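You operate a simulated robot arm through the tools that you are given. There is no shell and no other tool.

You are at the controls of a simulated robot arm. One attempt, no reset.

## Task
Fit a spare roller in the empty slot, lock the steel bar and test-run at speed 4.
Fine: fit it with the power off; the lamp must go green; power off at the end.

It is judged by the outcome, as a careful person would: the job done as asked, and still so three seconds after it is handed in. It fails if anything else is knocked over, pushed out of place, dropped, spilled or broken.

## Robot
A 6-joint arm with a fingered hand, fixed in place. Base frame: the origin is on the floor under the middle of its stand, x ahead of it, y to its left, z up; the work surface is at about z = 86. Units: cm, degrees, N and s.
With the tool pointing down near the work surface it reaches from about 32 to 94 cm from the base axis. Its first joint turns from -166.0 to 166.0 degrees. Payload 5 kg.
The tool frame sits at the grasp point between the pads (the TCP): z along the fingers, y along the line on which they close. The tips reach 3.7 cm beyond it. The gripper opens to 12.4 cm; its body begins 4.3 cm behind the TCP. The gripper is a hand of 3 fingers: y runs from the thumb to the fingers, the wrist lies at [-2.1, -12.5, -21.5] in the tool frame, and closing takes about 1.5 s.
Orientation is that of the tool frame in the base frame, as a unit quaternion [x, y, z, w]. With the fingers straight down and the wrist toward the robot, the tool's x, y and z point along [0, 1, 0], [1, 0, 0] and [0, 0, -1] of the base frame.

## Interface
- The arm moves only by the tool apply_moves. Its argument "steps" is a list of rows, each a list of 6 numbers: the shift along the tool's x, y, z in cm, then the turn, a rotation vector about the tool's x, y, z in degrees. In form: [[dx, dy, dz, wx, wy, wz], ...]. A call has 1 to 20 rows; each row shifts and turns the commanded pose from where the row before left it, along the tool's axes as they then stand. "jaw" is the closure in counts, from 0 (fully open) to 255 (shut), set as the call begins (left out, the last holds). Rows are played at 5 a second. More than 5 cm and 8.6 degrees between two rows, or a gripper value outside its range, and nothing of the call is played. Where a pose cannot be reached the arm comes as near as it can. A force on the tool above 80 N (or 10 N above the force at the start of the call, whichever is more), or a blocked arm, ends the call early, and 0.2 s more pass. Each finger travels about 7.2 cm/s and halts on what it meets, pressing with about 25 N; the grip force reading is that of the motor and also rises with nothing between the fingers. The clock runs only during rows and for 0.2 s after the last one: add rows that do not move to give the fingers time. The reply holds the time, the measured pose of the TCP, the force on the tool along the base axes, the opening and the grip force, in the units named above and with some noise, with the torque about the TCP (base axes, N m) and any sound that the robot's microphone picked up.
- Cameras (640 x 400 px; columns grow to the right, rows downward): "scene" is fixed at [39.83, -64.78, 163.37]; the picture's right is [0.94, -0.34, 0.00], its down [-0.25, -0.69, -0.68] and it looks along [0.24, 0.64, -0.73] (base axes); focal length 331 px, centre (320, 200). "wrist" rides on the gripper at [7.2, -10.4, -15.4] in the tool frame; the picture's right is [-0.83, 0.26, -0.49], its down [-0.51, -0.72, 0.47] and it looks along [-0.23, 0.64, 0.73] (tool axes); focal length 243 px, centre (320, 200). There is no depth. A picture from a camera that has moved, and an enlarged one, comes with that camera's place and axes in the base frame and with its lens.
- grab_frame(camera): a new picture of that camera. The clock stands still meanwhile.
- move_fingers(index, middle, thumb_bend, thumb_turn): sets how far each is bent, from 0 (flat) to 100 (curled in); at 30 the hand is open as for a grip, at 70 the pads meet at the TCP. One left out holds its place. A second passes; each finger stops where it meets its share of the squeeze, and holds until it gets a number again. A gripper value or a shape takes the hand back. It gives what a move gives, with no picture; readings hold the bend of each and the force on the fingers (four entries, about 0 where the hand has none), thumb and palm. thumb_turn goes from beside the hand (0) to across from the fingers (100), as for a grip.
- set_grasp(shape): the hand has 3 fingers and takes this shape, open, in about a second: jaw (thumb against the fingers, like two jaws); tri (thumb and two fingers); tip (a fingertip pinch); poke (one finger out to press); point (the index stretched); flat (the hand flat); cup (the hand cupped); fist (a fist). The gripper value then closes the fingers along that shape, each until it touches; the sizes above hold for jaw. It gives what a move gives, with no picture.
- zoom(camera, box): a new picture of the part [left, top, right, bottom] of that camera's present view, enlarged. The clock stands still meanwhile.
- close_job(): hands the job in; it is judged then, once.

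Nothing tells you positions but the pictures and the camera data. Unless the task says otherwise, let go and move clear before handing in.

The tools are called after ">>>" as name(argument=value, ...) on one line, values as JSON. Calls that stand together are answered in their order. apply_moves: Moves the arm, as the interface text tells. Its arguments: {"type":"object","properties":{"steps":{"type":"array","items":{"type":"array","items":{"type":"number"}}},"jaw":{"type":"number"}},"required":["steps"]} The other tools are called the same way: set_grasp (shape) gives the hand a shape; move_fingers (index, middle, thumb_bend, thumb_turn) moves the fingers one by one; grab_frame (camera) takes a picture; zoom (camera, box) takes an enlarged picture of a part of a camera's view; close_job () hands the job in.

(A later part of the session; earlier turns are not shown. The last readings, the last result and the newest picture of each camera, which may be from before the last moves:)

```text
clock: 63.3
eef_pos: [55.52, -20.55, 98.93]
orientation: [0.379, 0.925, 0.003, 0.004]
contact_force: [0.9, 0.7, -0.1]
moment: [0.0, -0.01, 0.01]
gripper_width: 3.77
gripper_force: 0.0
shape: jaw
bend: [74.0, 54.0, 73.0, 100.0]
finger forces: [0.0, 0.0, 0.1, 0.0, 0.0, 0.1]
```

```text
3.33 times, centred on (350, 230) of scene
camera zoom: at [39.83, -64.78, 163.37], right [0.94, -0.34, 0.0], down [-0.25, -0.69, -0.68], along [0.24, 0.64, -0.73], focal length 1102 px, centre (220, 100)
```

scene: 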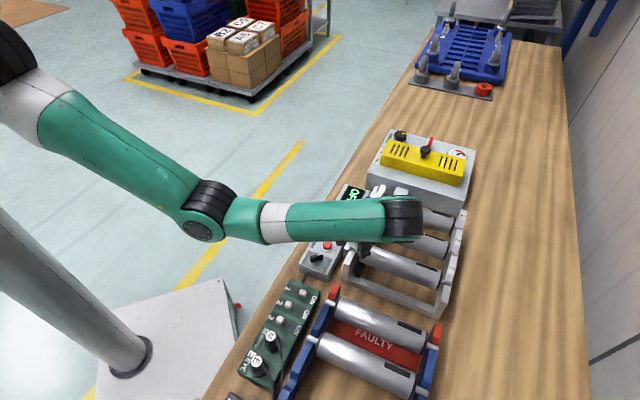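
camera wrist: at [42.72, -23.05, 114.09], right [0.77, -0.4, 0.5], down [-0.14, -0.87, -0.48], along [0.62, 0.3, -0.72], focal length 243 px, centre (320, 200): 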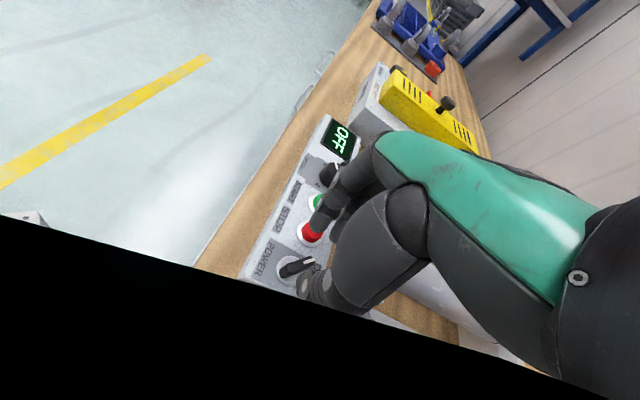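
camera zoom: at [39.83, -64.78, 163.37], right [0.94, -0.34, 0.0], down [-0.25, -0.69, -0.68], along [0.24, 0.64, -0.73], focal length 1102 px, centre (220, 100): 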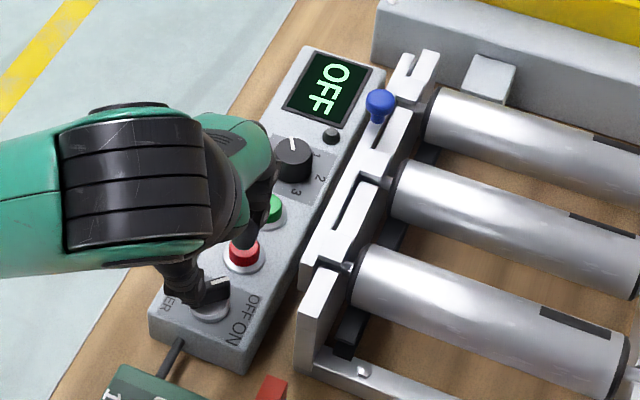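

>>> apply_moves(steps=[[0, 0, 1.2, 0, 0, 0], [0, 0, 1.2, 0, 0, 0], [0, 0, 1.0, 0, 0, 0], [0, 0, 0.7, 0, 0, 0], [0, 0, 0, 0, 0, 0]])

>>> zoom(camera="wrist", box=[240, 160, 400, 320])

>>> zoom(camera="scene", box=[290, 210, 370, 290])

```text
clock: 64.5
eef_pos: [55.61, -20.69, 94.78]
orientation: [0.379, 0.925, 0.003, 0.003]
contact_force: [-0.1, 0.4, -0.2]
moment: [0.01, 0.02, 0.02]
gripper_width: 3.76
gripper_force: 0.0
shape: jaw
bend: [74.0, 54.0, 73.0, 100.0]
finger forces: [0.0, 0.0, 0.0, 0.0, 0.0, 0.0]
```

```text
2.50 times, centred on (320, 240) of wrist
camera zoom: at [42.84, -22.97, 109.93], right [0.77, -0.4, 0.5], down [-0.14, -0.87, -0.48], along [0.62, 0.29, -0.72], focal length 606 px, centre (320, 100)
```

zoom: 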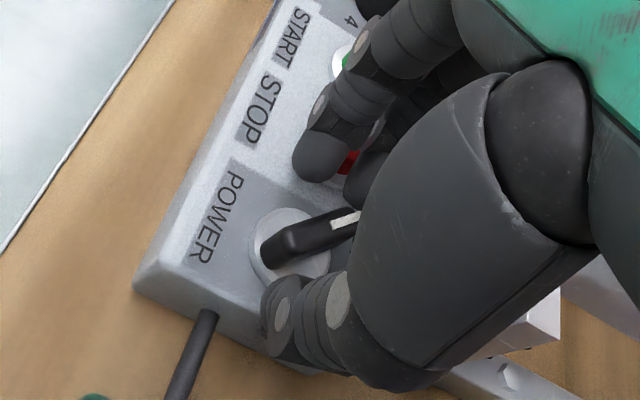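

```text
5.00 times, centred on (330, 250) of scene
camera zoom: at [39.83, -64.78, 163.37], right [0.94, -0.34, 0.0], down [-0.25, -0.69, -0.68], along [0.24, 0.64, -0.73], focal length 1653 px, centre (270, -50)
```

zoom: 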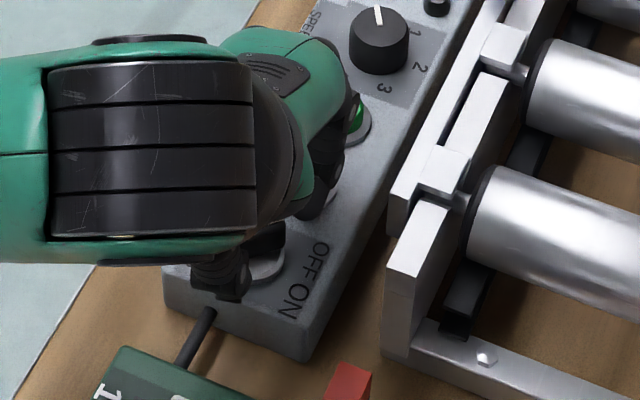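

The lever is between thumb and fingers. Closing should square the lever to the hand, turning it about 39° toward ON.

>>> apply_moves(steps=[[0, 0, 0, 0, 0, 0], [0, 0, 0, 0, 0, 0], [0, 0, 0, 0, 0, 0], [0, 0, 0, 0, 0, 0], [0, 0, 0, 0, 0, 0]], jaw=225)

>>> zoom(camera="wrist", box=[240, 160, 400, 320])

```text
clock: 65.7
eef_pos: [55.42, -20.64, 94.68]
orientation: [0.379, 0.925, 0.004, 0.004]
contact_force: [1.4, -2.8, -4.3]
moment: [-0.04, -0.08, 0.05]
gripper_width: 1.0
gripper_force: 24.8
shape: jaw
bend: [70.0, 64.0, 74.0, 100.0]
finger forces: [12.7, 7.6, 0.0, 0.0, 17.4, 0.0]
```

```text
2.50 times, centred on (320, 240) of wrist
camera zoom: at [42.85, -22.98, 109.93], right [0.77, -0.4, 0.5], down [-0.14, -0.87, -0.48], along [0.62, 0.29, -0.72], focal length 606 px, centre (320, 100)
```

zoom: 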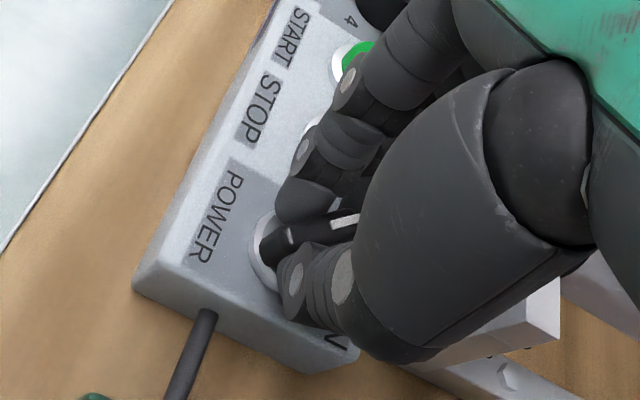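

>>> apply_moves(steps=[[0, 0, 0, 0, 0, 6], [0, 0, 0, 0, 0, 6], [0, 0, 0, 0, 0, 6], [0, 0, 0, 0, 0, 0]])

>>> zoom(camera="wrist", box=[240, 160, 400, 320])

>>> zoom(camera="scene", box=[290, 180, 390, 290])

```text
clock: 66.7
eef_pos: [55.49, -20.68, 94.81]
orientation: [0.521, 0.854, 0.004, 0.004]
contact_force: [3.2, -7.9, -5.0]
moment: [-0.19, -0.16, 0.02]
gripper_width: 0.98
gripper_force: 25.1
shape: jaw
bend: [70.0, 64.0, 73.0, 100.0]
finger forces: [11.3, 10.4, 0.1, 0.1, 18.2, 0.0]
```

```text
2.50 times, centred on (320, 240) of wrist
camera zoom: at [42.73, -19.02, 109.95], right [0.61, -0.62, 0.5], down [-0.4, -0.78, -0.48], along [0.68, 0.09, -0.72], focal length 606 px, centre (320, 100)
```

zoom: 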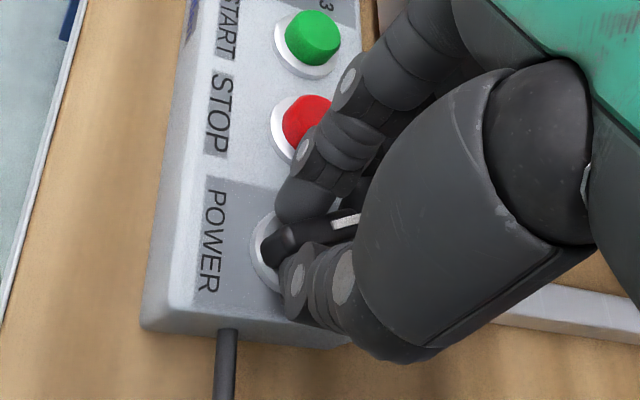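

```text
3.64 times, centred on (340, 235) of scene
camera zoom: at [39.83, -64.78, 163.37], right [0.94, -0.34, 0.0], down [-0.25, -0.69, -0.68], along [0.24, 0.64, -0.73], focal length 1202 px, centre (247, 73)
```

zoom: 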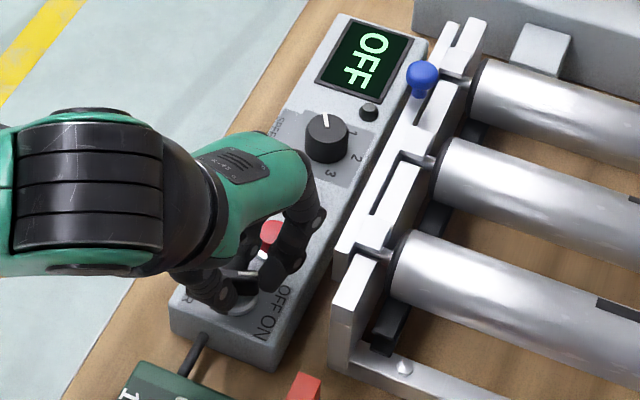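

The lever turns with the hand. I'll continue clockwise toward ON.

>>> apply_moves(steps=[[0, 0, 0, 0, 0, 7], [0, 0, 0, 0, 0, 7], [0, 0, 0, 0, 0, 7], [0, 0, 0, 0, 0, 7], [0, 0, 0, 0, 0, 0]])

>>> zoom(camera="wrist", box=[240, 160, 400, 320])

>>> zoom(camera="scene", box=[290, 180, 390, 290])

```text
clock: 67.9
eef_pos: [55.48, -20.74, 94.74]
orientation: [0.712, 0.702, 0.004, 0.002]
contact_force: [1.9, -11.9, -6.3]
moment: [-0.3, -0.15, 0.03]
gripper_width: 0.99
gripper_force: 24.6
shape: jaw
bend: [70.0, 64.0, 73.0, 100.0]
finger forces: [11.4, 12.8, 0.0, 0.0, 17.3, 0.0]
```

```text
2.50 times, centred on (320, 240) of wrist
camera zoom: at [44.97, -13.35, 110.01], right [0.25, -0.84, 0.49], down [-0.72, -0.5, -0.48], along [0.64, -0.24, -0.73], focal length 606 px, centre (320, 100)
```

zoom: 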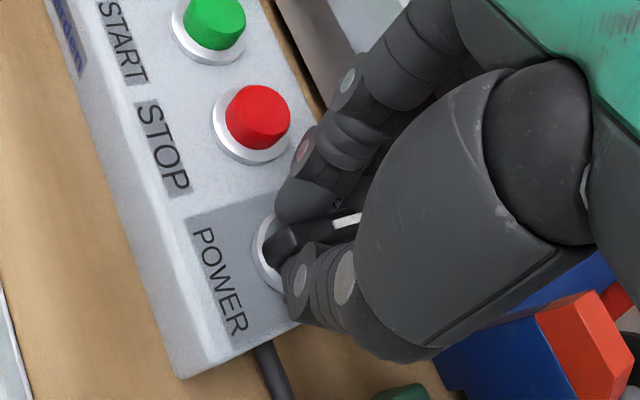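

```text
3.64 times, centred on (340, 235) of scene
camera zoom: at [39.83, -64.78, 163.37], right [0.94, -0.34, 0.0], down [-0.25, -0.69, -0.68], along [0.24, 0.64, -0.73], focal length 1202 px, centre (247, 73)
```

zoom: 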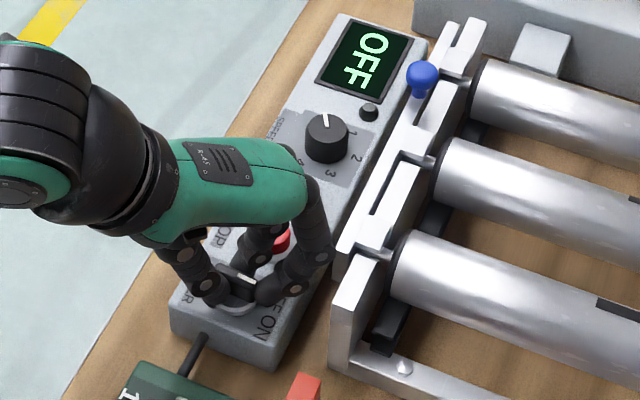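

>>> apply_moves(steps=[[0, 0, 0, 0, 0, 7], [0, 0, 0, 0, 0, 7], [0, 0, 0, 0, 0, 0]])

>>> zoom(camera="wrist", box=[240, 160, 400, 320])

>>> zoom(camera="scene", box=[290, 180, 390, 290])

```text
clock: 68.7
eef_pos: [55.35, -20.72, 94.77]
orientation: [0.792, 0.61, 0.005, 0.002]
contact_force: [2.3, -8.2, -7.5]
moment: [-0.29, -0.13, -0.01]
gripper_width: 0.98
gripper_force: 24.8
shape: jaw
bend: [70.0, 64.0, 73.0, 100.0]
finger forces: [13.1, 12.6, 0.0, 0.0, 16.5, 0.0]
```

```text
2.50 times, centred on (320, 240) of wrist
camera zoom: at [47.04, -11.11, 110.05], right [0.04, -0.87, 0.49], down [-0.82, -0.3, -0.48], along [0.57, -0.39, -0.73], focal length 606 px, centre (320, 100)
```

zoom: 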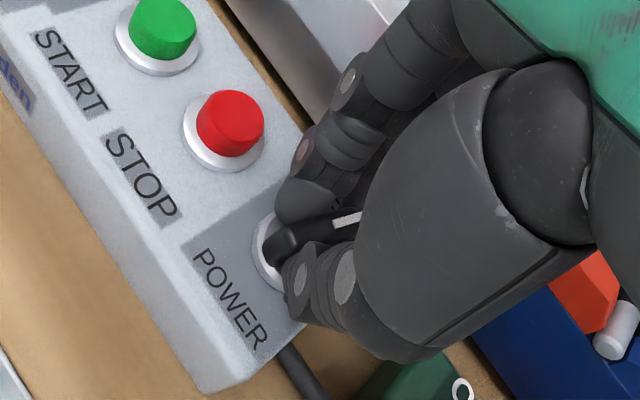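

```text
3.64 times, centred on (340, 235) of scene
camera zoom: at [39.83, -64.78, 163.37], right [0.94, -0.34, 0.0], down [-0.25, -0.69, -0.68], along [0.24, 0.64, -0.73], focal length 1202 px, centre (247, 73)
```

zoom: 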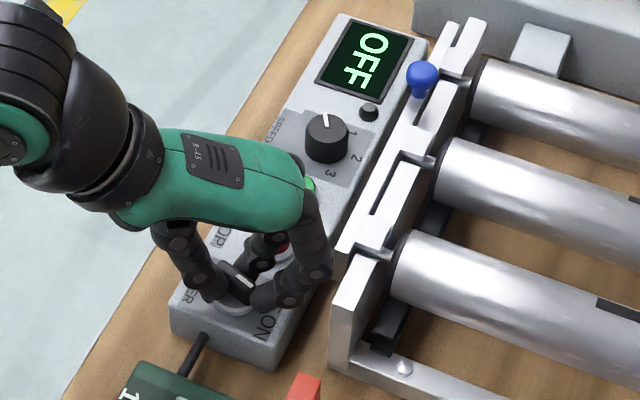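

>>> apply_moves(steps=[[0, 0, 0, 0, 0, 6], [0, 0, 0, 0, 0, 6], [0, 0, 0, 0, 0, 0]])

>>> zoom(camera="scene", box=[290, 180, 390, 290])

```text
clock: 69.5
eef_pos: [55.43, -20.81, 94.73]
orientation: [0.851, 0.525, 0.004, 0.001]
contact_force: [2.8, -5.9, -5.2]
moment: [-0.24, -0.12, 0.01]
gripper_width: 0.97
gripper_force: 24.6
shape: jaw
bend: [70.0, 64.0, 74.0, 100.0]
finger forces: [16.3, 12.1, 0.1, 0.0, 16.2, 0.1]
```

```text
3.64 times, centred on (340, 235) of scene
camera zoom: at [39.83, -64.78, 163.37], right [0.94, -0.34, 0.0], down [-0.25, -0.69, -0.68], along [0.24, 0.64, -0.73], focal length 1202 px, centre (247, 73)
```

zoom: 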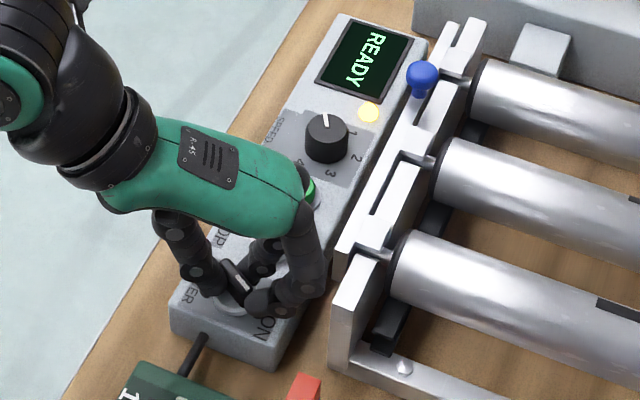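

READY with an amber lamp, so the power is on. I'll release the lever and rise straight up.

>>> apply_moves(steps=[[0, 0, 0, 0, 0, 2], [0, 0, 0, 0, 0, 0]])

>>> apply_moves(steps=[[0, 0, 0, 0, 0, 0], [0, 0, 0, 0, 0, 0], [0, 0, 0, 0, 0, 0], [0, 0, -0.8, 0, 0, 0], [0, 0, -1.2, 0, 0, 0], [0, 0, -2, 0, 0, 0], [0, 0, 0, 0, 0, 0]], jaw=185)

>>> zoom(camera="scene", box=[290, 180, 390, 290])

>>> grab_frame(camera="wrist")

```text
clock: 70.1
eef_pos: [55.44, -20.8, 94.84]
orientation: [0.861, 0.509, 0.005, 0.002]
contact_force: [0.6, -8.3, -3.6]
moment: [-0.29, -0.08, 0.01]
gripper_width: 0.97
gripper_force: 25.3
shape: jaw
bend: [70.0, 64.0, 74.0, 100.0]
finger forces: [15.2, 12.9, 0.1, 0.0, 17.4, 0.0]
```

```text
clock: 71.7
eef_pos: [55.45, -20.68, 98.95]
orientation: [0.86, 0.51, 0.005, 0.001]
contact_force: [-0.2, 0.4, 0.1]
moment: [0.0, 0.01, -0.01]
gripper_width: 3.38
gripper_force: 0.1
shape: jaw
bend: [73.0, 55.0, 74.0, 100.0]
finger forces: [0.0, 0.0, 0.0, 0.0, 0.0, 0.0]
```

```text
3.64 times, centred on (340, 235) of scene
camera zoom: at [39.83, -64.78, 163.37], right [0.94, -0.34, 0.0], down [-0.25, -0.69, -0.68], along [0.24, 0.64, -0.73], focal length 1202 px, centre (247, 73)
```

zoom: 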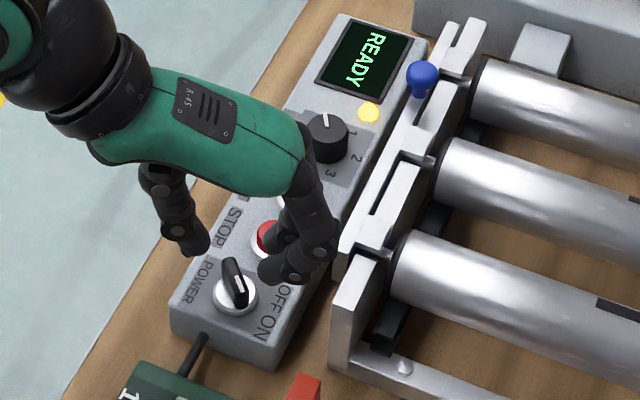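

```text
taken
camera wrist: at [49.52, -9.39, 114.26], right [-0.17, -0.86, 0.49], down [-0.87, -0.1, -0.48], along [0.46, -0.51, -0.73], focal length 243 px, centre (320, 200)
```

wrist: 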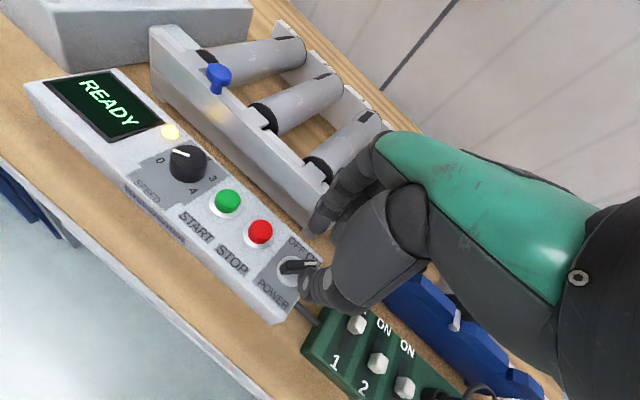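

Power is on. Next is the SPEED knob at about (66.7, −10.0), so I'll rise, turn to a comfortable yaw and go above it.

>>> apply_moves(steps=[[0, 0, -2.5, 0, 0, 0], [0, 0, -2.5, 0, 0, -8], [0, 0, 0, 0, 0, -8], [0, 0, 0, 0, 0, -8], [0, 0, 0, 0, 0, -6], [0, 0, 0, 0, 0, 0]], jaw=140)

>>> apply_moves(steps=[[2.7, 2.8, 0, 0, 0, 0], [2.7, 2.8, 0, 0, 0, 0], [2.7, 2.8, 0, 0, 0, 0], [2.6, 2.8, 0, 0, 0, 0], [0, 0, 0, 0, 0, 0]])

>>> grab_frame(camera="wrist")

>>> zoom(camera="scene", box=[290, 150, 410, 280])

```text
clock: 73.1
eef_pos: [55.38, -20.63, 103.75]
orientation: [0.699, 0.715, 0.005, 0.002]
contact_force: [-0.4, 0.0, -0.9]
moment: [-0.02, 0.0, 0.02]
gripper_width: 5.54
gripper_force: 0.0
shape: jaw
bend: [74.0, 47.0, 71.0, 100.0]
finger forces: [0.1, 0.1, 0.0, 0.1, 0.0, 0.0]
```

```text
clock: 74.3
eef_pos: [66.17, -9.46, 103.89]
orientation: [0.699, 0.715, 0.004, 0.003]
contact_force: [-1.0, 0.9, 0.7]
moment: [0.01, -0.01, 0.01]
gripper_width: 5.56
gripper_force: 0.1
shape: jaw
bend: [74.0, 47.0, 71.0, 100.0]
finger forces: [0.0, 0.0, 0.0, 0.0, 0.1, 0.0]
```

```text
taken
camera wrist: at [55.52, -2.53, 119.15], right [0.28, -0.83, 0.49], down [-0.71, -0.52, -0.48], along [0.65, -0.22, -0.73], focal length 243 px, centre (320, 200)
```

wrist: 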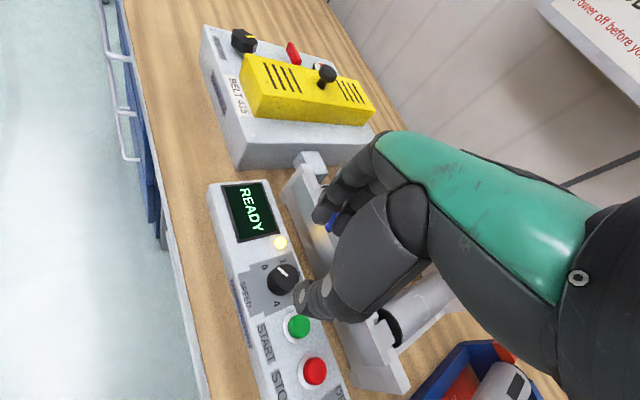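

```text
3.08 times, centred on (350, 215) of scene
camera zoom: at [39.83, -64.78, 163.37], right [0.94, -0.34, 0.0], down [-0.25, -0.69, -0.68], along [0.24, 0.64, -0.73], focal length 1017 px, centre (228, 154)
```

zoom: 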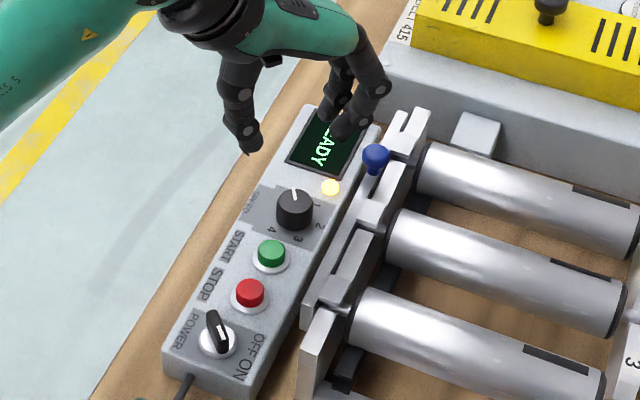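

>>> apply_moves(steps=[[-0.2, 0.4, 0, 0, 0, -8], [0, 0, 0, 0, 0, -8], [0, 0, 0, 0, 0, -8], [0, 0, 0, 0, 0, 0]])

>>> apply_moves(steps=[[0, 0, 0, 0, 0, -8], [0, 0, 0, 0, 0, -8], [0, 0, 0, 0, 0, 0]])

```text
clock: 75.3
eef_pos: [66.7, -9.76, 104.01]
orientation: [0.535, 0.845, 0.004, 0.004]
contact_force: [-0.1, 0.7, -0.6]
moment: [-0.02, -0.01, -0.03]
gripper_width: 5.56
gripper_force: 0.0
shape: jaw
bend: [74.0, 47.0, 71.0, 100.0]
finger forces: [0.0, 0.0, 0.1, 0.1, 0.0, 0.0]
```

```text
clock: 76.1
eef_pos: [66.68, -9.94, 103.89]
orientation: [0.41, 0.912, 0.003, 0.003]
contact_force: [0.0, 0.6, 0.7]
moment: [0.02, 0.0, 0.05]
gripper_width: 5.58
gripper_force: 0.0
shape: jaw
bend: [74.0, 47.0, 71.0, 100.0]
finger forces: [0.0, 0.0, 0.0, 0.1, 0.0, 0.0]
```

>>> apply_moves(steps=[[0, 0, 0, 0, 0, -8], [0, 0, 0, 0, 0, 0]])

>>> apply_moves(steps=[[0, 0, 1.5, 0, 0, 0], [0, 0, 1.5, 0, 0, 0], [0, 0, 1.5, 0, 0, 0], [0, 0, 0, 0, 0, 0]])

>>> grab_frame(camera="wrist")

>>> zoom(camera="scene", box=[290, 150, 410, 280])

```text
clock: 76.7
eef_pos: [66.8, -9.94, 103.89]
orientation: [0.347, 0.938, 0.003, 0.004]
contact_force: [0.7, -0.4, -0.7]
moment: [0.05, -0.01, 0.02]
gripper_width: 5.59
gripper_force: 0.0
shape: jaw
bend: [74.0, 47.0, 71.0, 100.0]
finger forces: [0.1, 0.1, 0.0, 0.0, 0.0, 0.0]
```

```text
clock: 77.7
eef_pos: [66.76, -9.94, 99.52]
orientation: [0.349, 0.937, 0.003, 0.003]
contact_force: [0.2, -0.4, -0.1]
moment: [0.01, -0.01, 0.05]
gripper_width: 5.57
gripper_force: 0.1
shape: jaw
bend: [74.0, 47.0, 71.0, 100.0]
finger forces: [0.0, 0.1, 0.1, 0.0, 0.0, 0.0]
```

```text
taken
camera wrist: at [54.37, -13.07, 114.64], right [0.8, -0.34, 0.5], down [-0.08, -0.88, -0.47], along [0.6, 0.34, -0.72], focal length 243 px, centre (320, 200)
```

wrist: 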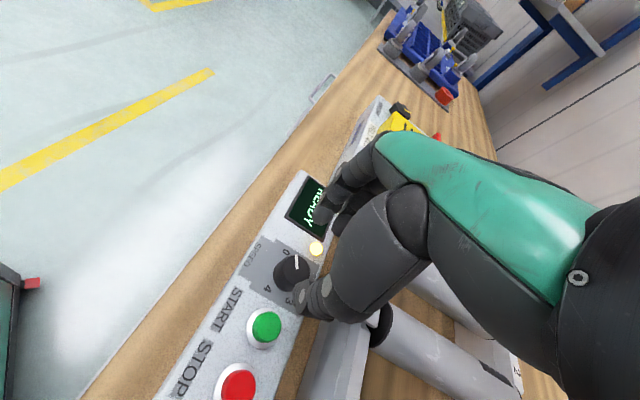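

```text
3.08 times, centred on (350, 215) of scene
camera zoom: at [39.83, -64.78, 163.37], right [0.94, -0.34, 0.0], down [-0.25, -0.69, -0.68], along [0.24, 0.64, -0.73], focal length 1017 px, centre (228, 154)
```

zoom: 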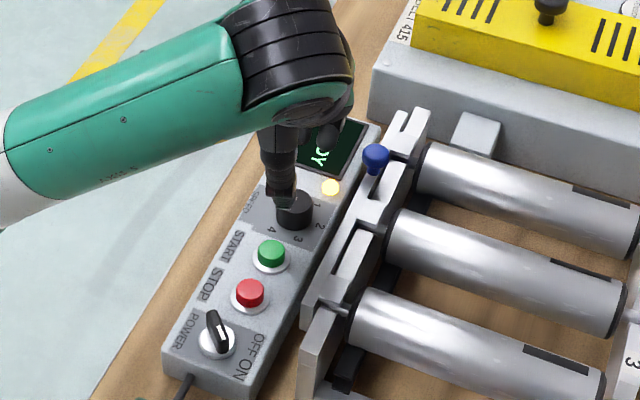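

>>> apply_moves(steps=[[0.2, -0.15, 1.2, 0, 0, 0], [0, 0, 1.3, 0, 0, 0], [0, 0, 1.2, 0, 0, 0], [0, 0, 0.8, 0, 0, 0], [0, 0, 0.4, 0, 0, 0], [0, 0, 0, 0, 0, 0]])

>>> zoom(camera="wrist", box=[240, 160, 400, 320])

>>> zoom(camera="scene", box=[310, 160, 390, 250])

```text
clock: 79.1
eef_pos: [66.57, -9.82, 94.52]
orientation: [0.348, 0.938, 0.003, 0.005]
contact_force: [1.9, 1.0, 2.5]
moment: [-0.05, 0.05, -0.04]
gripper_width: 5.44
gripper_force: 0.0
shape: jaw
bend: [74.0, 47.0, 72.0, 100.0]
finger forces: [0.1, 0.0, 0.0, 0.1, 3.4, 0.0]
```

```text
2.50 times, centred on (320, 240) of wrist
camera zoom: at [54.1, -13.11, 109.63], right [0.79, -0.34, 0.5], down [-0.08, -0.88, -0.47], along [0.6, 0.34, -0.72], focal length 606 px, centre (320, 100)
```

zoom: 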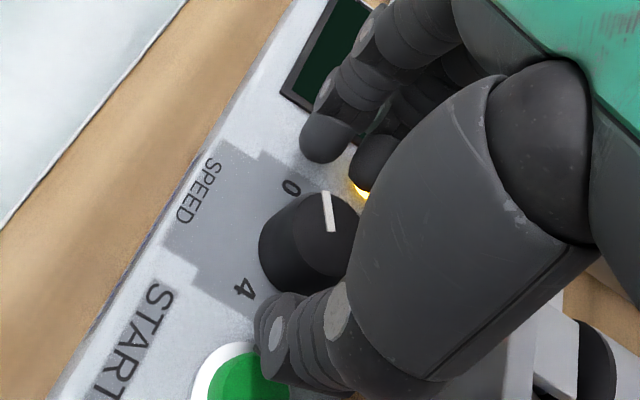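

```text
4.44 times, centred on (350, 205) of scene
camera zoom: at [39.83, -64.78, 163.37], right [0.94, -0.34, 0.0], down [-0.25, -0.69, -0.68], along [0.24, 0.64, -0.73], focal length 1470 px, centre (187, 178)
```

zoom: 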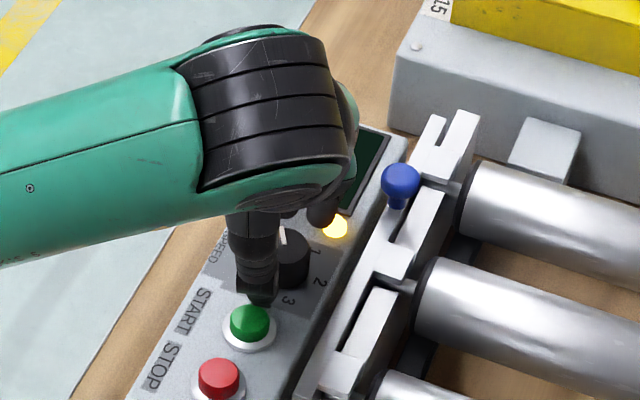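

The thumb brushed the START button's edge, so I'll narrow the opening to move it off.

>>> apply_moves(steps=[[0, 0.2, -0.2, 0, 0, 0], [0, 0, 0, 0, 0, 0], [0, 0, 0, 0, 0, 0]], jaw=160)

>>> zoom(camera="wrist", box=[220, 140, 400, 320])

```text
clock: 79.9
eef_pos: [66.8, -9.79, 94.71]
orientation: [0.347, 0.938, 0.003, 0.004]
contact_force: [0.4, 0.1, 0.0]
moment: [-0.02, 0.01, 0.02]
gripper_width: 4.68
gripper_force: 0.1
shape: jaw
bend: [74.0, 50.0, 73.0, 100.0]
finger forces: [0.1, 0.0, 0.0, 0.0, 0.0, 0.0]
```

```text
2.22 times, centred on (310, 230) of wrist
camera zoom: at [54.26, -12.93, 109.78], right [0.8, -0.34, 0.5], down [-0.08, -0.88, -0.47], along [0.6, 0.34, -0.72], focal length 539 px, centre (342, 133)
```

zoom: 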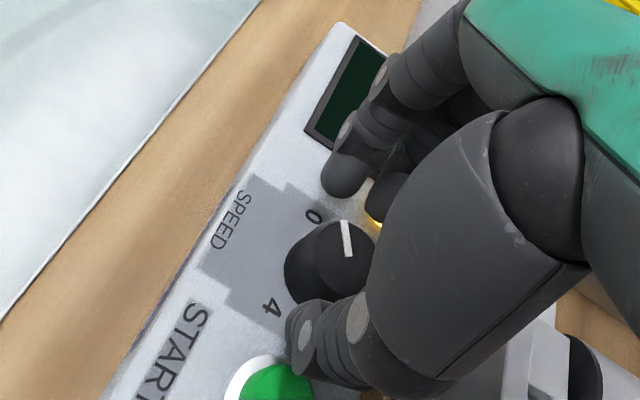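

>>> apply_moves(steps=[[0, 0, 0, 0, 0, 0], [0, 0, 0, 0, 0, 0], [0, 0, 0, 0, 0, 0], [0, 0, 0, 0, 0, 0]], jaw=230)

>>> zoom(camera="wrist", box=[220, 140, 400, 320])

```text
clock: 80.9
eef_pos: [66.72, -9.78, 94.71]
orientation: [0.348, 0.937, 0.003, 0.004]
contact_force: [-8.8, -8.6, 4.3]
moment: [-0.39, 0.35, -0.03]
gripper_width: 1.63
gripper_force: 25.2
shape: jaw
bend: [72.0, 64.0, 71.0, 100.0]
finger forces: [11.5, 5.7, 0.2, 0.0, 31.4, 0.0]
```

```text
2.22 times, centred on (310, 230) of wrist
camera zoom: at [54.22, -12.98, 109.8], right [0.79, -0.34, 0.5], down [-0.08, -0.88, -0.47], along [0.6, 0.34, -0.72], focal length 539 px, centre (342, 133)
```

zoom: 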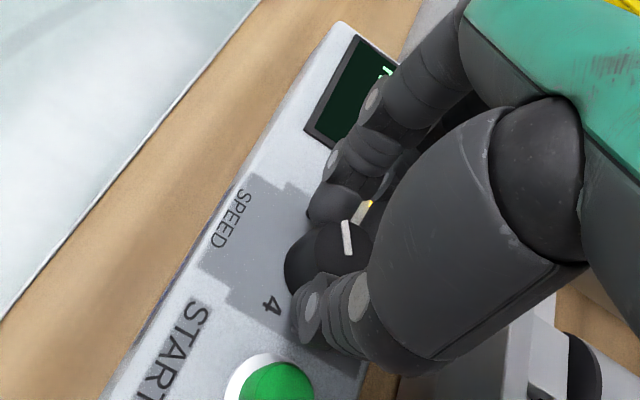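

>>> apply_moves(steps=[[0.1, -0.25, 0, 0, 0, 0], [0, 0, 0, 0, 0, 6], [0, 0, 0, 0, 0, 6], [0, 0, 0, 0, 0, 6], [0, 0, 0, 0, 0, 0]])

>>> zoom(camera="wrist", box=[220, 140, 400, 320])

>>> zoom(camera="scene", box=[310, 160, 390, 250])

```text
clock: 82.1
eef_pos: [66.46, -9.81, 94.69]
orientation: [0.491, 0.871, 0.004, 0.004]
contact_force: [8.6, -1.9, -3.4]
moment: [0.04, -0.34, 0.05]
gripper_width: 1.59
gripper_force: 24.6
shape: jaw
bend: [72.0, 62.0, 71.0, 100.0]
finger forces: [14.5, 12.5, 0.0, 0.0, 21.9, 0.1]
```

```text
2.22 times, centred on (310, 230) of wrist
camera zoom: at [53.6, -9.03, 109.85], right [0.65, -0.58, 0.5], down [-0.35, -0.81, -0.48], along [0.68, 0.14, -0.72], focal length 539 px, centre (342, 133)
```

zoom: 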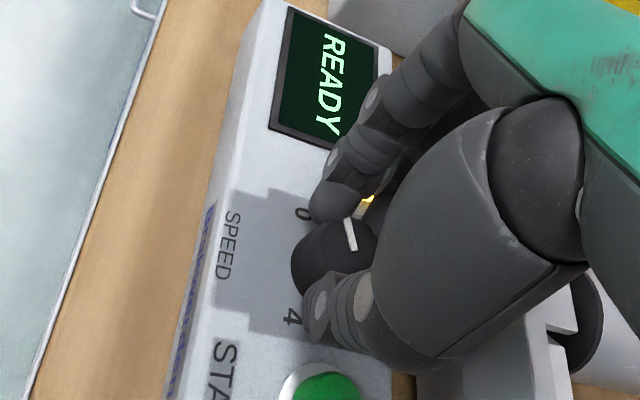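

```text
4.44 times, centred on (350, 205) of scene
camera zoom: at [39.83, -64.78, 163.37], right [0.94, -0.34, 0.0], down [-0.25, -0.69, -0.68], along [0.24, 0.64, -0.73], focal length 1470 px, centre (187, 178)
```

zoom: 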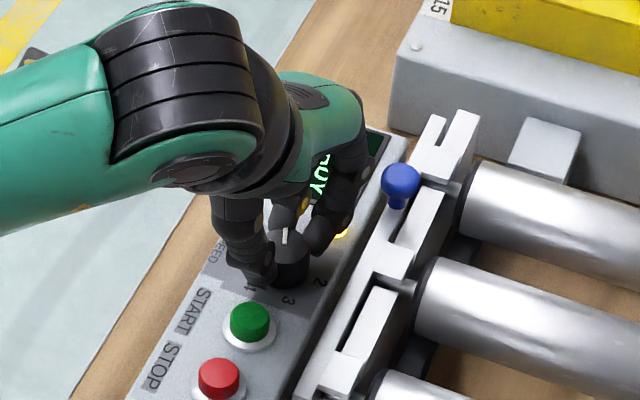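

The knob turns with the hand and READY is still shown. I'll keep turning clockwise.

>>> apply_moves(steps=[[0, 0, 0, 0, 0, 7], [0, 0, 0, 0, 0, 7], [0, 0, 0, 0, 0, 7], [0, 0, 0, 0, 0, 0]])

>>> zoom(camera="wrist", box=[220, 140, 400, 320])

>>> zoom(camera="scene", box=[310, 160, 390, 250])

```text
clock: 83.1
eef_pos: [66.56, -9.77, 94.69]
orientation: [0.64, 0.768, 0.005, 0.002]
contact_force: [2.6, 10.7, -4.9]
moment: [-0.57, -0.81, 0.87]
gripper_width: 1.56
gripper_force: 25.2
shape: jaw
bend: [72.0, 61.0, 72.0, 100.0]
finger forces: [15.9, 41.3, 0.1, 0.1, 19.5, 0.0]
```

```text
2.22 times, centred on (310, 230) of wrist
camera zoom: at [54.74, -4.52, 109.91], right [0.4, -0.77, 0.49], down [-0.61, -0.63, -0.48], along [0.68, -0.11, -0.73], focal length 539 px, centre (342, 133)
```

zoom: 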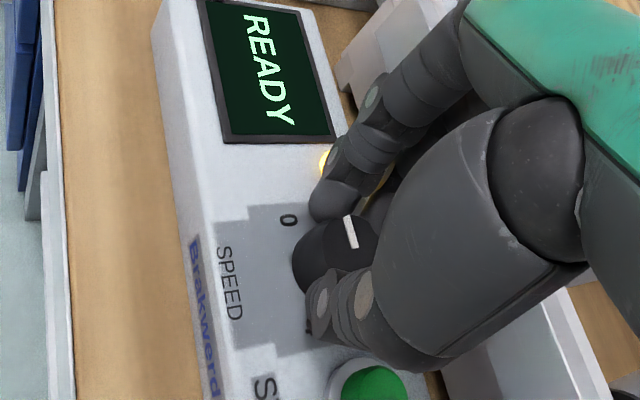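

```text
4.44 times, centred on (350, 205) of scene
camera zoom: at [39.83, -64.78, 163.37], right [0.94, -0.34, 0.0], down [-0.25, -0.69, -0.68], along [0.24, 0.64, -0.73], focal length 1470 px, centre (187, 178)
```

zoom: 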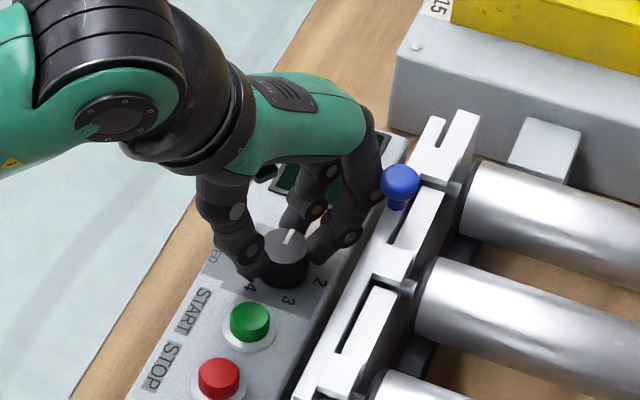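

The middle finger's knuckle is meeting the blue knob at this yaw, so about 15° is my lower limit. I'll ease back a few degrees, open, and re-grip in several shorter strokes.

>>> apply_moves(steps=[[0, 0, 0, 0, 0, -3], [0, 0, 0, 0, 0, 0]])

>>> apply_moves(steps=[[0, 0, 0, 0, 0, 0], [0, 0, 0, 0, 0, 0], [0, 0, 0, 0, 0, -7], [0, 0, 0, 0, 0, -7], [0, 0, 0, 0, 0, -7], [0, 0, 0, 0, 0, -7], [0, 0, 0, 0, 0, -7], [0, 0, 0, 0, 0, 0]], jaw=163)

>>> zoom(camera="wrist", box=[220, 140, 400, 320])

>>> zoom(camera="scene", box=[310, 160, 390, 250])

```text
clock: 83.7
eef_pos: [66.39, -9.86, 94.74]
orientation: [0.62, 0.785, 0.005, 0.002]
contact_force: [5.5, 8.8, -5.3]
moment: [0.1, -0.37, 0.27]
gripper_width: 1.57
gripper_force: 24.6
shape: jaw
bend: [72.0, 61.0, 72.0, 100.0]
finger forces: [19.4, 16.9, 0.0, 0.0, 20.5, 0.1]
```

```text
clock: 85.5
eef_pos: [66.5, -9.7, 94.78]
orientation: [0.355, 0.935, 0.003, 0.004]
contact_force: [-0.1, -0.2, -0.6]
moment: [0.01, -0.03, 0.01]
gripper_width: 4.44
gripper_force: 0.2
shape: jaw
bend: [74.0, 51.0, 73.0, 100.0]
finger forces: [0.0, 0.0, 0.0, 0.1, 0.0, 0.1]
```

```text
2.22 times, centred on (310, 230) of wrist
camera zoom: at [53.97, -12.78, 109.92], right [0.79, -0.36, 0.5], down [-0.1, -0.87, -0.48], along [0.61, 0.33, -0.72], focal length 539 px, centre (342, 133)
```

zoom: 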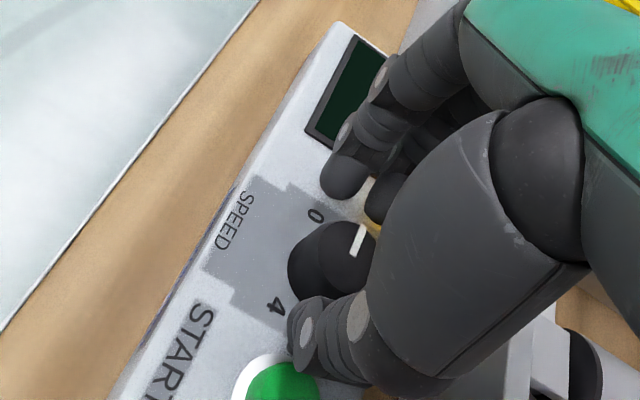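

```text
4.44 times, centred on (350, 205) of scene
camera zoom: at [39.83, -64.78, 163.37], right [0.94, -0.34, 0.0], down [-0.25, -0.69, -0.68], along [0.24, 0.64, -0.73], focal length 1470 px, centre (187, 178)
```

zoom: 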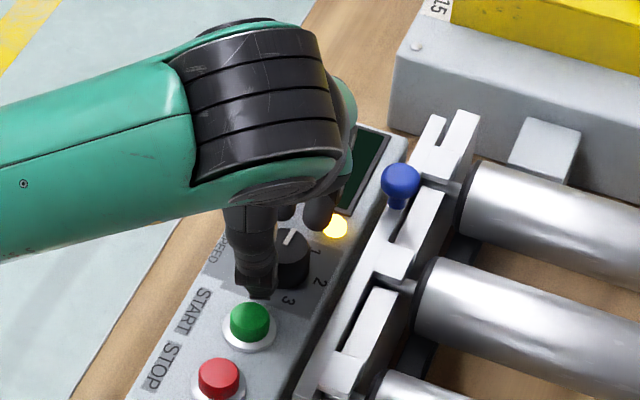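

>>> apply_moves(steps=[[0, 0, 0, 0, 0, -7], [0, 0, 0, 0, 0, 0]])

>>> apply_moves(steps=[[0, 0, 0, 0, 0, -7], [0, 0, 0, 0, 0, 0]])

```text
clock: 86.1
eef_pos: [66.48, -9.69, 94.89]
orientation: [0.298, 0.955, 0.003, 0.005]
contact_force: [-0.5, -0.4, 1.0]
moment: [-0.02, 0.02, -0.01]
gripper_width: 4.43
gripper_force: 0.1
shape: jaw
bend: [74.0, 51.0, 73.0, 100.0]
finger forces: [0.0, 0.1, 0.0, 0.1, 0.0, 0.0]
```

```text
clock: 86.7
eef_pos: [66.53, -9.79, 94.78]
orientation: [0.239, 0.971, 0.003, 0.004]
contact_force: [-0.4, 0.9, 0.4]
moment: [0.04, 0.02, 0.0]
gripper_width: 4.43
gripper_force: 0.1
shape: jaw
bend: [74.0, 51.0, 73.0, 100.0]
finger forces: [0.1, 0.0, 0.0, 0.0, 0.0, 0.0]
```

>>> apply_moves(steps=[[0, 0, 0, 0, 0, -7], [0, 0, 0, 0, 0, 0]])

>>> apply_moves(steps=[[0, 0, 0, 0, 0, -7], [0, 0, 0, 0, 0, 0]])

>>> zoom(camera="scene", box=[310, 160, 390, 250])

>>> grab_frame(camera="wrist")

```text
clock: 87.3
eef_pos: [66.63, -9.74, 94.78]
orientation: [0.179, 0.984, 0.003, 0.005]
contact_force: [-0.5, -0.5, -0.4]
moment: [0.0, -0.01, 0.03]
gripper_width: 4.42
gripper_force: 0.0
shape: jaw
bend: [74.0, 51.0, 73.0, 100.0]
finger forces: [0.0, 0.0, 0.0, 0.0, 0.0, 0.0]
```

```text
clock: 87.9
eef_pos: [66.57, -9.82, 94.56]
orientation: [0.119, 0.993, 0.003, 0.004]
contact_force: [-0.5, -0.8, 0.4]
moment: [-0.02, 0.01, 0.02]
gripper_width: 4.43
gripper_force: 0.1
shape: jaw
bend: [74.0, 51.0, 73.0, 100.0]
finger forces: [0.0, 0.1, 0.0, 0.0, 0.1, 0.1]
```

```text
4.44 times, centred on (350, 205) of scene
camera zoom: at [39.83, -64.78, 163.37], right [0.94, -0.34, 0.0], down [-0.25, -0.69, -0.68], along [0.24, 0.64, -0.73], focal length 1470 px, centre (187, 178)
```

zoom: 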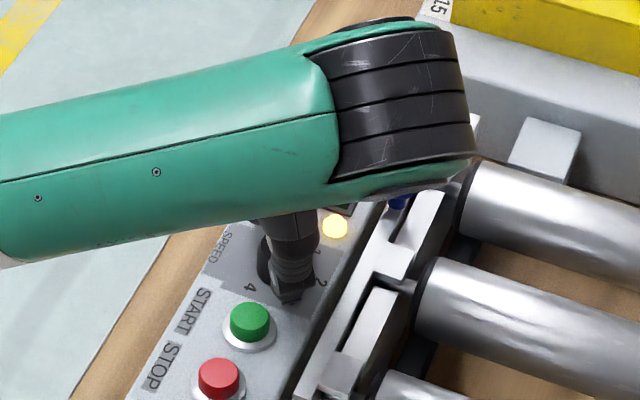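

```text
taken
camera wrist: at [56.86, -18.28, 109.86], right [0.86, 0.06, 0.5], down [0.33, -0.82, -0.47], along [0.38, 0.57, -0.73], focal length 243 px, centre (320, 200)
```

wrist: 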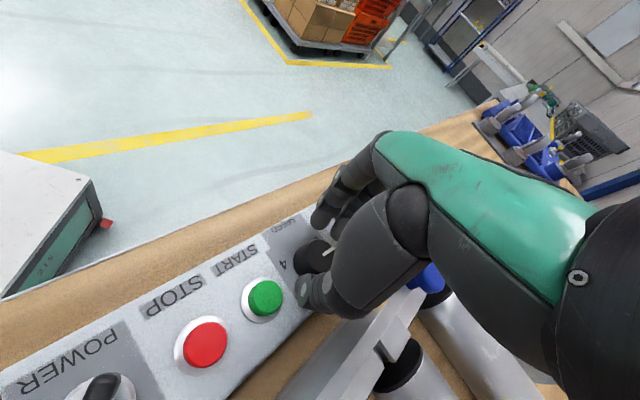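

Yaw 76° is reachable at this height, giving 60° strokes. I'll close and turn clockwise.

>>> apply_moves(steps=[[0, 0, 0, 0, 0, 0], [0, 0, 0, 0, 0, 0], [0, 0, 0, 0, 0, 0], [0, 0, 0, 0, 0, 0], [0, 0, 0, 0, 0, 0]], jaw=230)

>>> apply_moves(steps=[[0, 0, 0, 0, 0, 7], [0, 0, 0, 0, 0, 7], [0, 0, 0, 0, 0, 7], [0, 0, 0, 0, 0, 7], [0, 0, 0, 0, 0, 0]])

>>> zoom(camera="wrist", box=[220, 140, 400, 320])

```text
clock: 89.1
eef_pos: [66.52, -9.75, 94.66]
orientation: [0.119, 0.993, 0.002, 0.005]
contact_force: [-2.3, -10.4, 2.0]
moment: [-0.36, 0.11, -0.01]
gripper_width: 1.81
gripper_force: 25.1
shape: jaw
bend: [72.0, 64.0, 72.0, 100.0]
finger forces: [11.8, 5.8, 0.1, 0.0, 28.9, 0.0]
```

```text
clock: 90.3
eef_pos: [66.52, -9.73, 94.76]
orientation: [0.357, 0.934, 0.004, 0.003]
contact_force: [4.3, -2.3, 0.5]
moment: [-0.02, -0.15, -0.01]
gripper_width: 1.8
gripper_force: 25.0
shape: jaw
bend: [72.0, 63.0, 72.0, 100.0]
finger forces: [13.8, 10.9, 0.0, 0.1, 24.3, 0.0]
```

```text
2.22 times, centred on (310, 230) of wrist
camera zoom: at [53.93, -12.83, 109.83], right [0.79, -0.36, 0.5], down [-0.1, -0.87, -0.48], along [0.61, 0.33, -0.72], focal length 539 px, centre (342, 133)
```

zoom: 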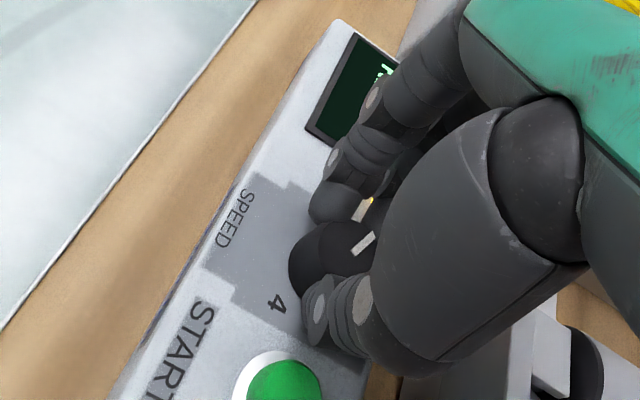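

>>> apply_moves(steps=[[0, 0, 0, 0, 0, 7], [0, 0, 0, 0, 0, 7], [0, 0, 0, 0, 0, 7], [0, 0, 0, 0, 0, 7], [0, 0, 0, 0, 0, 3], [0, 0, 0, 0, 0, 0]])

>>> zoom(camera="wrist", box=[200, 120, 400, 320])

>>> zoom(camera="scene", box=[310, 160, 390, 250])

```text
clock: 91.7
eef_pos: [66.41, -9.92, 94.69]
orientation: [0.593, 0.805, 0.005, 0.004]
contact_force: [11.2, -3.0, 6.9]
moment: [-0.01, -0.49, 0.03]
gripper_width: 1.81
gripper_force: 25.2
shape: jaw
bend: [72.0, 61.0, 73.0, 100.0]
finger forces: [17.3, 14.1, 0.0, 0.0, 21.4, 0.0]
```

```text
2.00 times, centred on (300, 220) of wrist
camera zoom: at [54.15, -6.02, 109.82], right [0.49, -0.72, 0.5], down [-0.53, -0.7, -0.48], along [0.69, -0.03, -0.72], focal length 485 px, centre (360, 160)
```

zoom: 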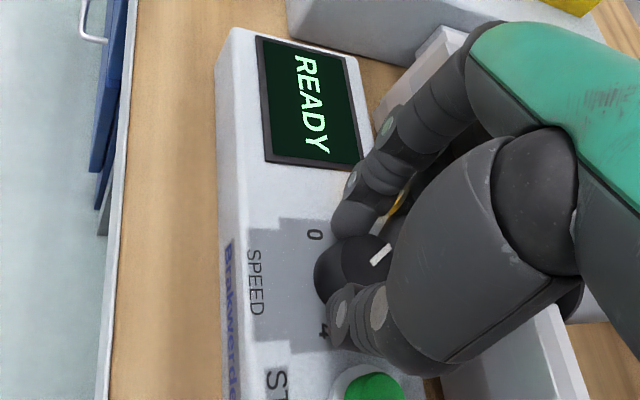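

```text
4.44 times, centred on (350, 205) of scene
camera zoom: at [39.83, -64.78, 163.37], right [0.94, -0.34, 0.0], down [-0.25, -0.69, -0.68], along [0.24, 0.64, -0.73], focal length 1470 px, centre (187, 178)
```

zoom: 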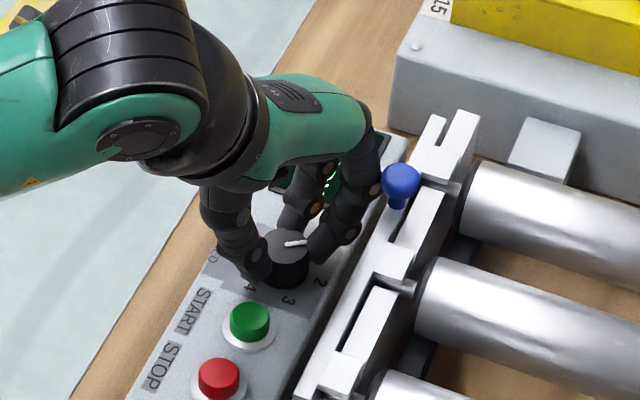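

>>> apply_moves(steps=[[0, 0, 0, 0, 0, 0], [0, 0, 0, 0, 0, 0], [0, 0, 0, 0, 0, 0], [0, 0, 0, 0, 0, -7.5], [0, 0, 0, 0, 0, -7.5], [0, 0, 0, 0, 0, -7.5], [0, 0, 0, 0, 0, -7.5], [0, 0, 0, 0, 0, -7.5], [0, 0, 0, 0, 0, -7.5], [0, 0, 0, 0, 0, -7.5], [0, 0, 0, 0, 0, -7], [0, 0, 0, 0, 0, 0]], jaw=163)

>>> apply_moves(steps=[[0, 0, 0, 0, 0, 0], [0, 0, 0, 0, 0, 0], [0, 0, 0, 0, 0, 0], [0, 0, 0, 0, 0, 0], [0, 0, 0, 0, 0, 0]], jaw=230)

>>> zoom(camera="wrist", box=[200, 120, 400, 320])

```text
clock: 94.3
eef_pos: [66.46, -9.89, 94.66]
orientation: [0.114, 0.993, 0.002, 0.004]
contact_force: [-0.5, 1.1, 1.5]
moment: [-0.01, -0.04, -0.01]
gripper_width: 4.44
gripper_force: 0.1
shape: jaw
bend: [74.0, 51.0, 73.0, 100.0]
finger forces: [0.0, 0.0, 0.0, 0.0, 0.1, 0.0]
```

```text
clock: 95.5
eef_pos: [66.36, -9.87, 94.67]
orientation: [0.115, 0.993, 0.002, 0.004]
contact_force: [-3.0, -10.3, 1.3]
moment: [-0.37, 0.14, -0.04]
gripper_width: 1.81
gripper_force: 25.1
shape: jaw
bend: [72.0, 63.0, 72.0, 100.0]
finger forces: [11.3, 6.1, 0.0, 0.0, 28.9, 0.1]
```

```text
2.00 times, centred on (300, 220) of wrist
camera zoom: at [56.78, -18.42, 109.82], right [0.86, 0.06, 0.5], down [0.33, -0.82, -0.47], along [0.38, 0.57, -0.73], focal length 485 px, centre (360, 160)
```

zoom: 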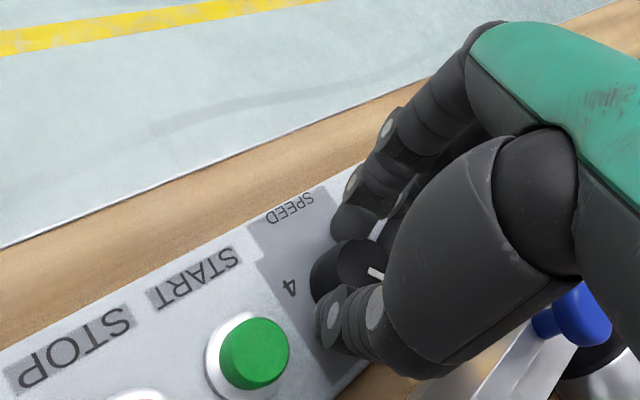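

Gripped again. Second stroke clockwise.

>>> apply_moves(steps=[[0, 0, 0, 0, 0, 7.5], [0, 0, 0, 0, 0, 7.5], [0, 0, 0, 0, 0, 7.5], [0, 0, 0, 0, 0, 7.5], [0, 0, 0, 0, 0, 7.5], [0, 0, 0, 0, 0, 7.5], [0, 0, 0, 0, 0, 7.5], [0, 0, 0, 0, 0, 6.5], [0, 0, 0, 0, 0, 0]])

>>> zoom(camera="wrist", box=[200, 120, 400, 320])

>>> zoom(camera="scene", box=[310, 160, 390, 250])

```text
clock: 97.5
eef_pos: [66.59, -9.79, 94.71]
orientation: [0.589, 0.808, 0.004, 0.003]
contact_force: [5.1, 3.6, -8.1]
moment: [0.16, -0.25, 0.05]
gripper_width: 1.77
gripper_force: 24.9
shape: jaw
bend: [72.0, 61.0, 73.0, 100.0]
finger forces: [17.0, 9.9, 0.1, 0.0, 20.9, 0.1]
```

```text
2.00 times, centred on (300, 220) of wrist
camera zoom: at [54.21, -6.19, 109.89], right [0.5, -0.71, 0.5], down [-0.53, -0.7, -0.48], along [0.69, -0.02, -0.72], focal length 485 px, centre (360, 160)
```

zoom: 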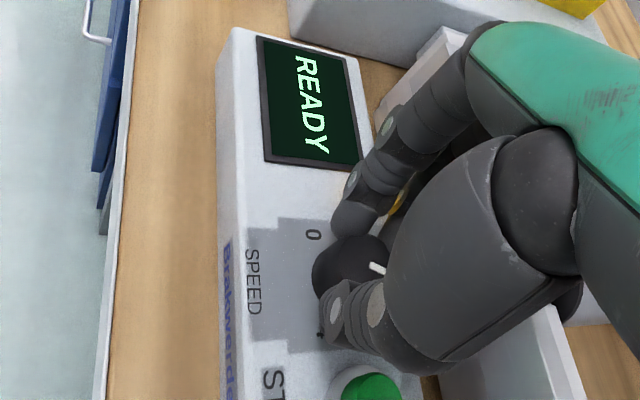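

```text
4.44 times, centred on (350, 205) of scene
camera zoom: at [39.83, -64.78, 163.37], right [0.94, -0.34, 0.0], down [-0.25, -0.69, -0.68], along [0.24, 0.64, -0.73], focal length 1470 px, centre (187, 178)
```

zoom: 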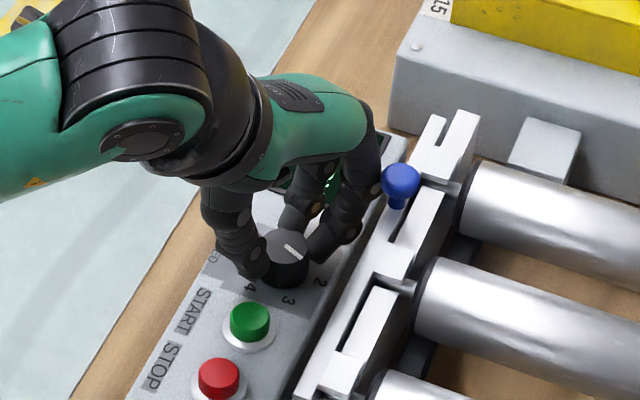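

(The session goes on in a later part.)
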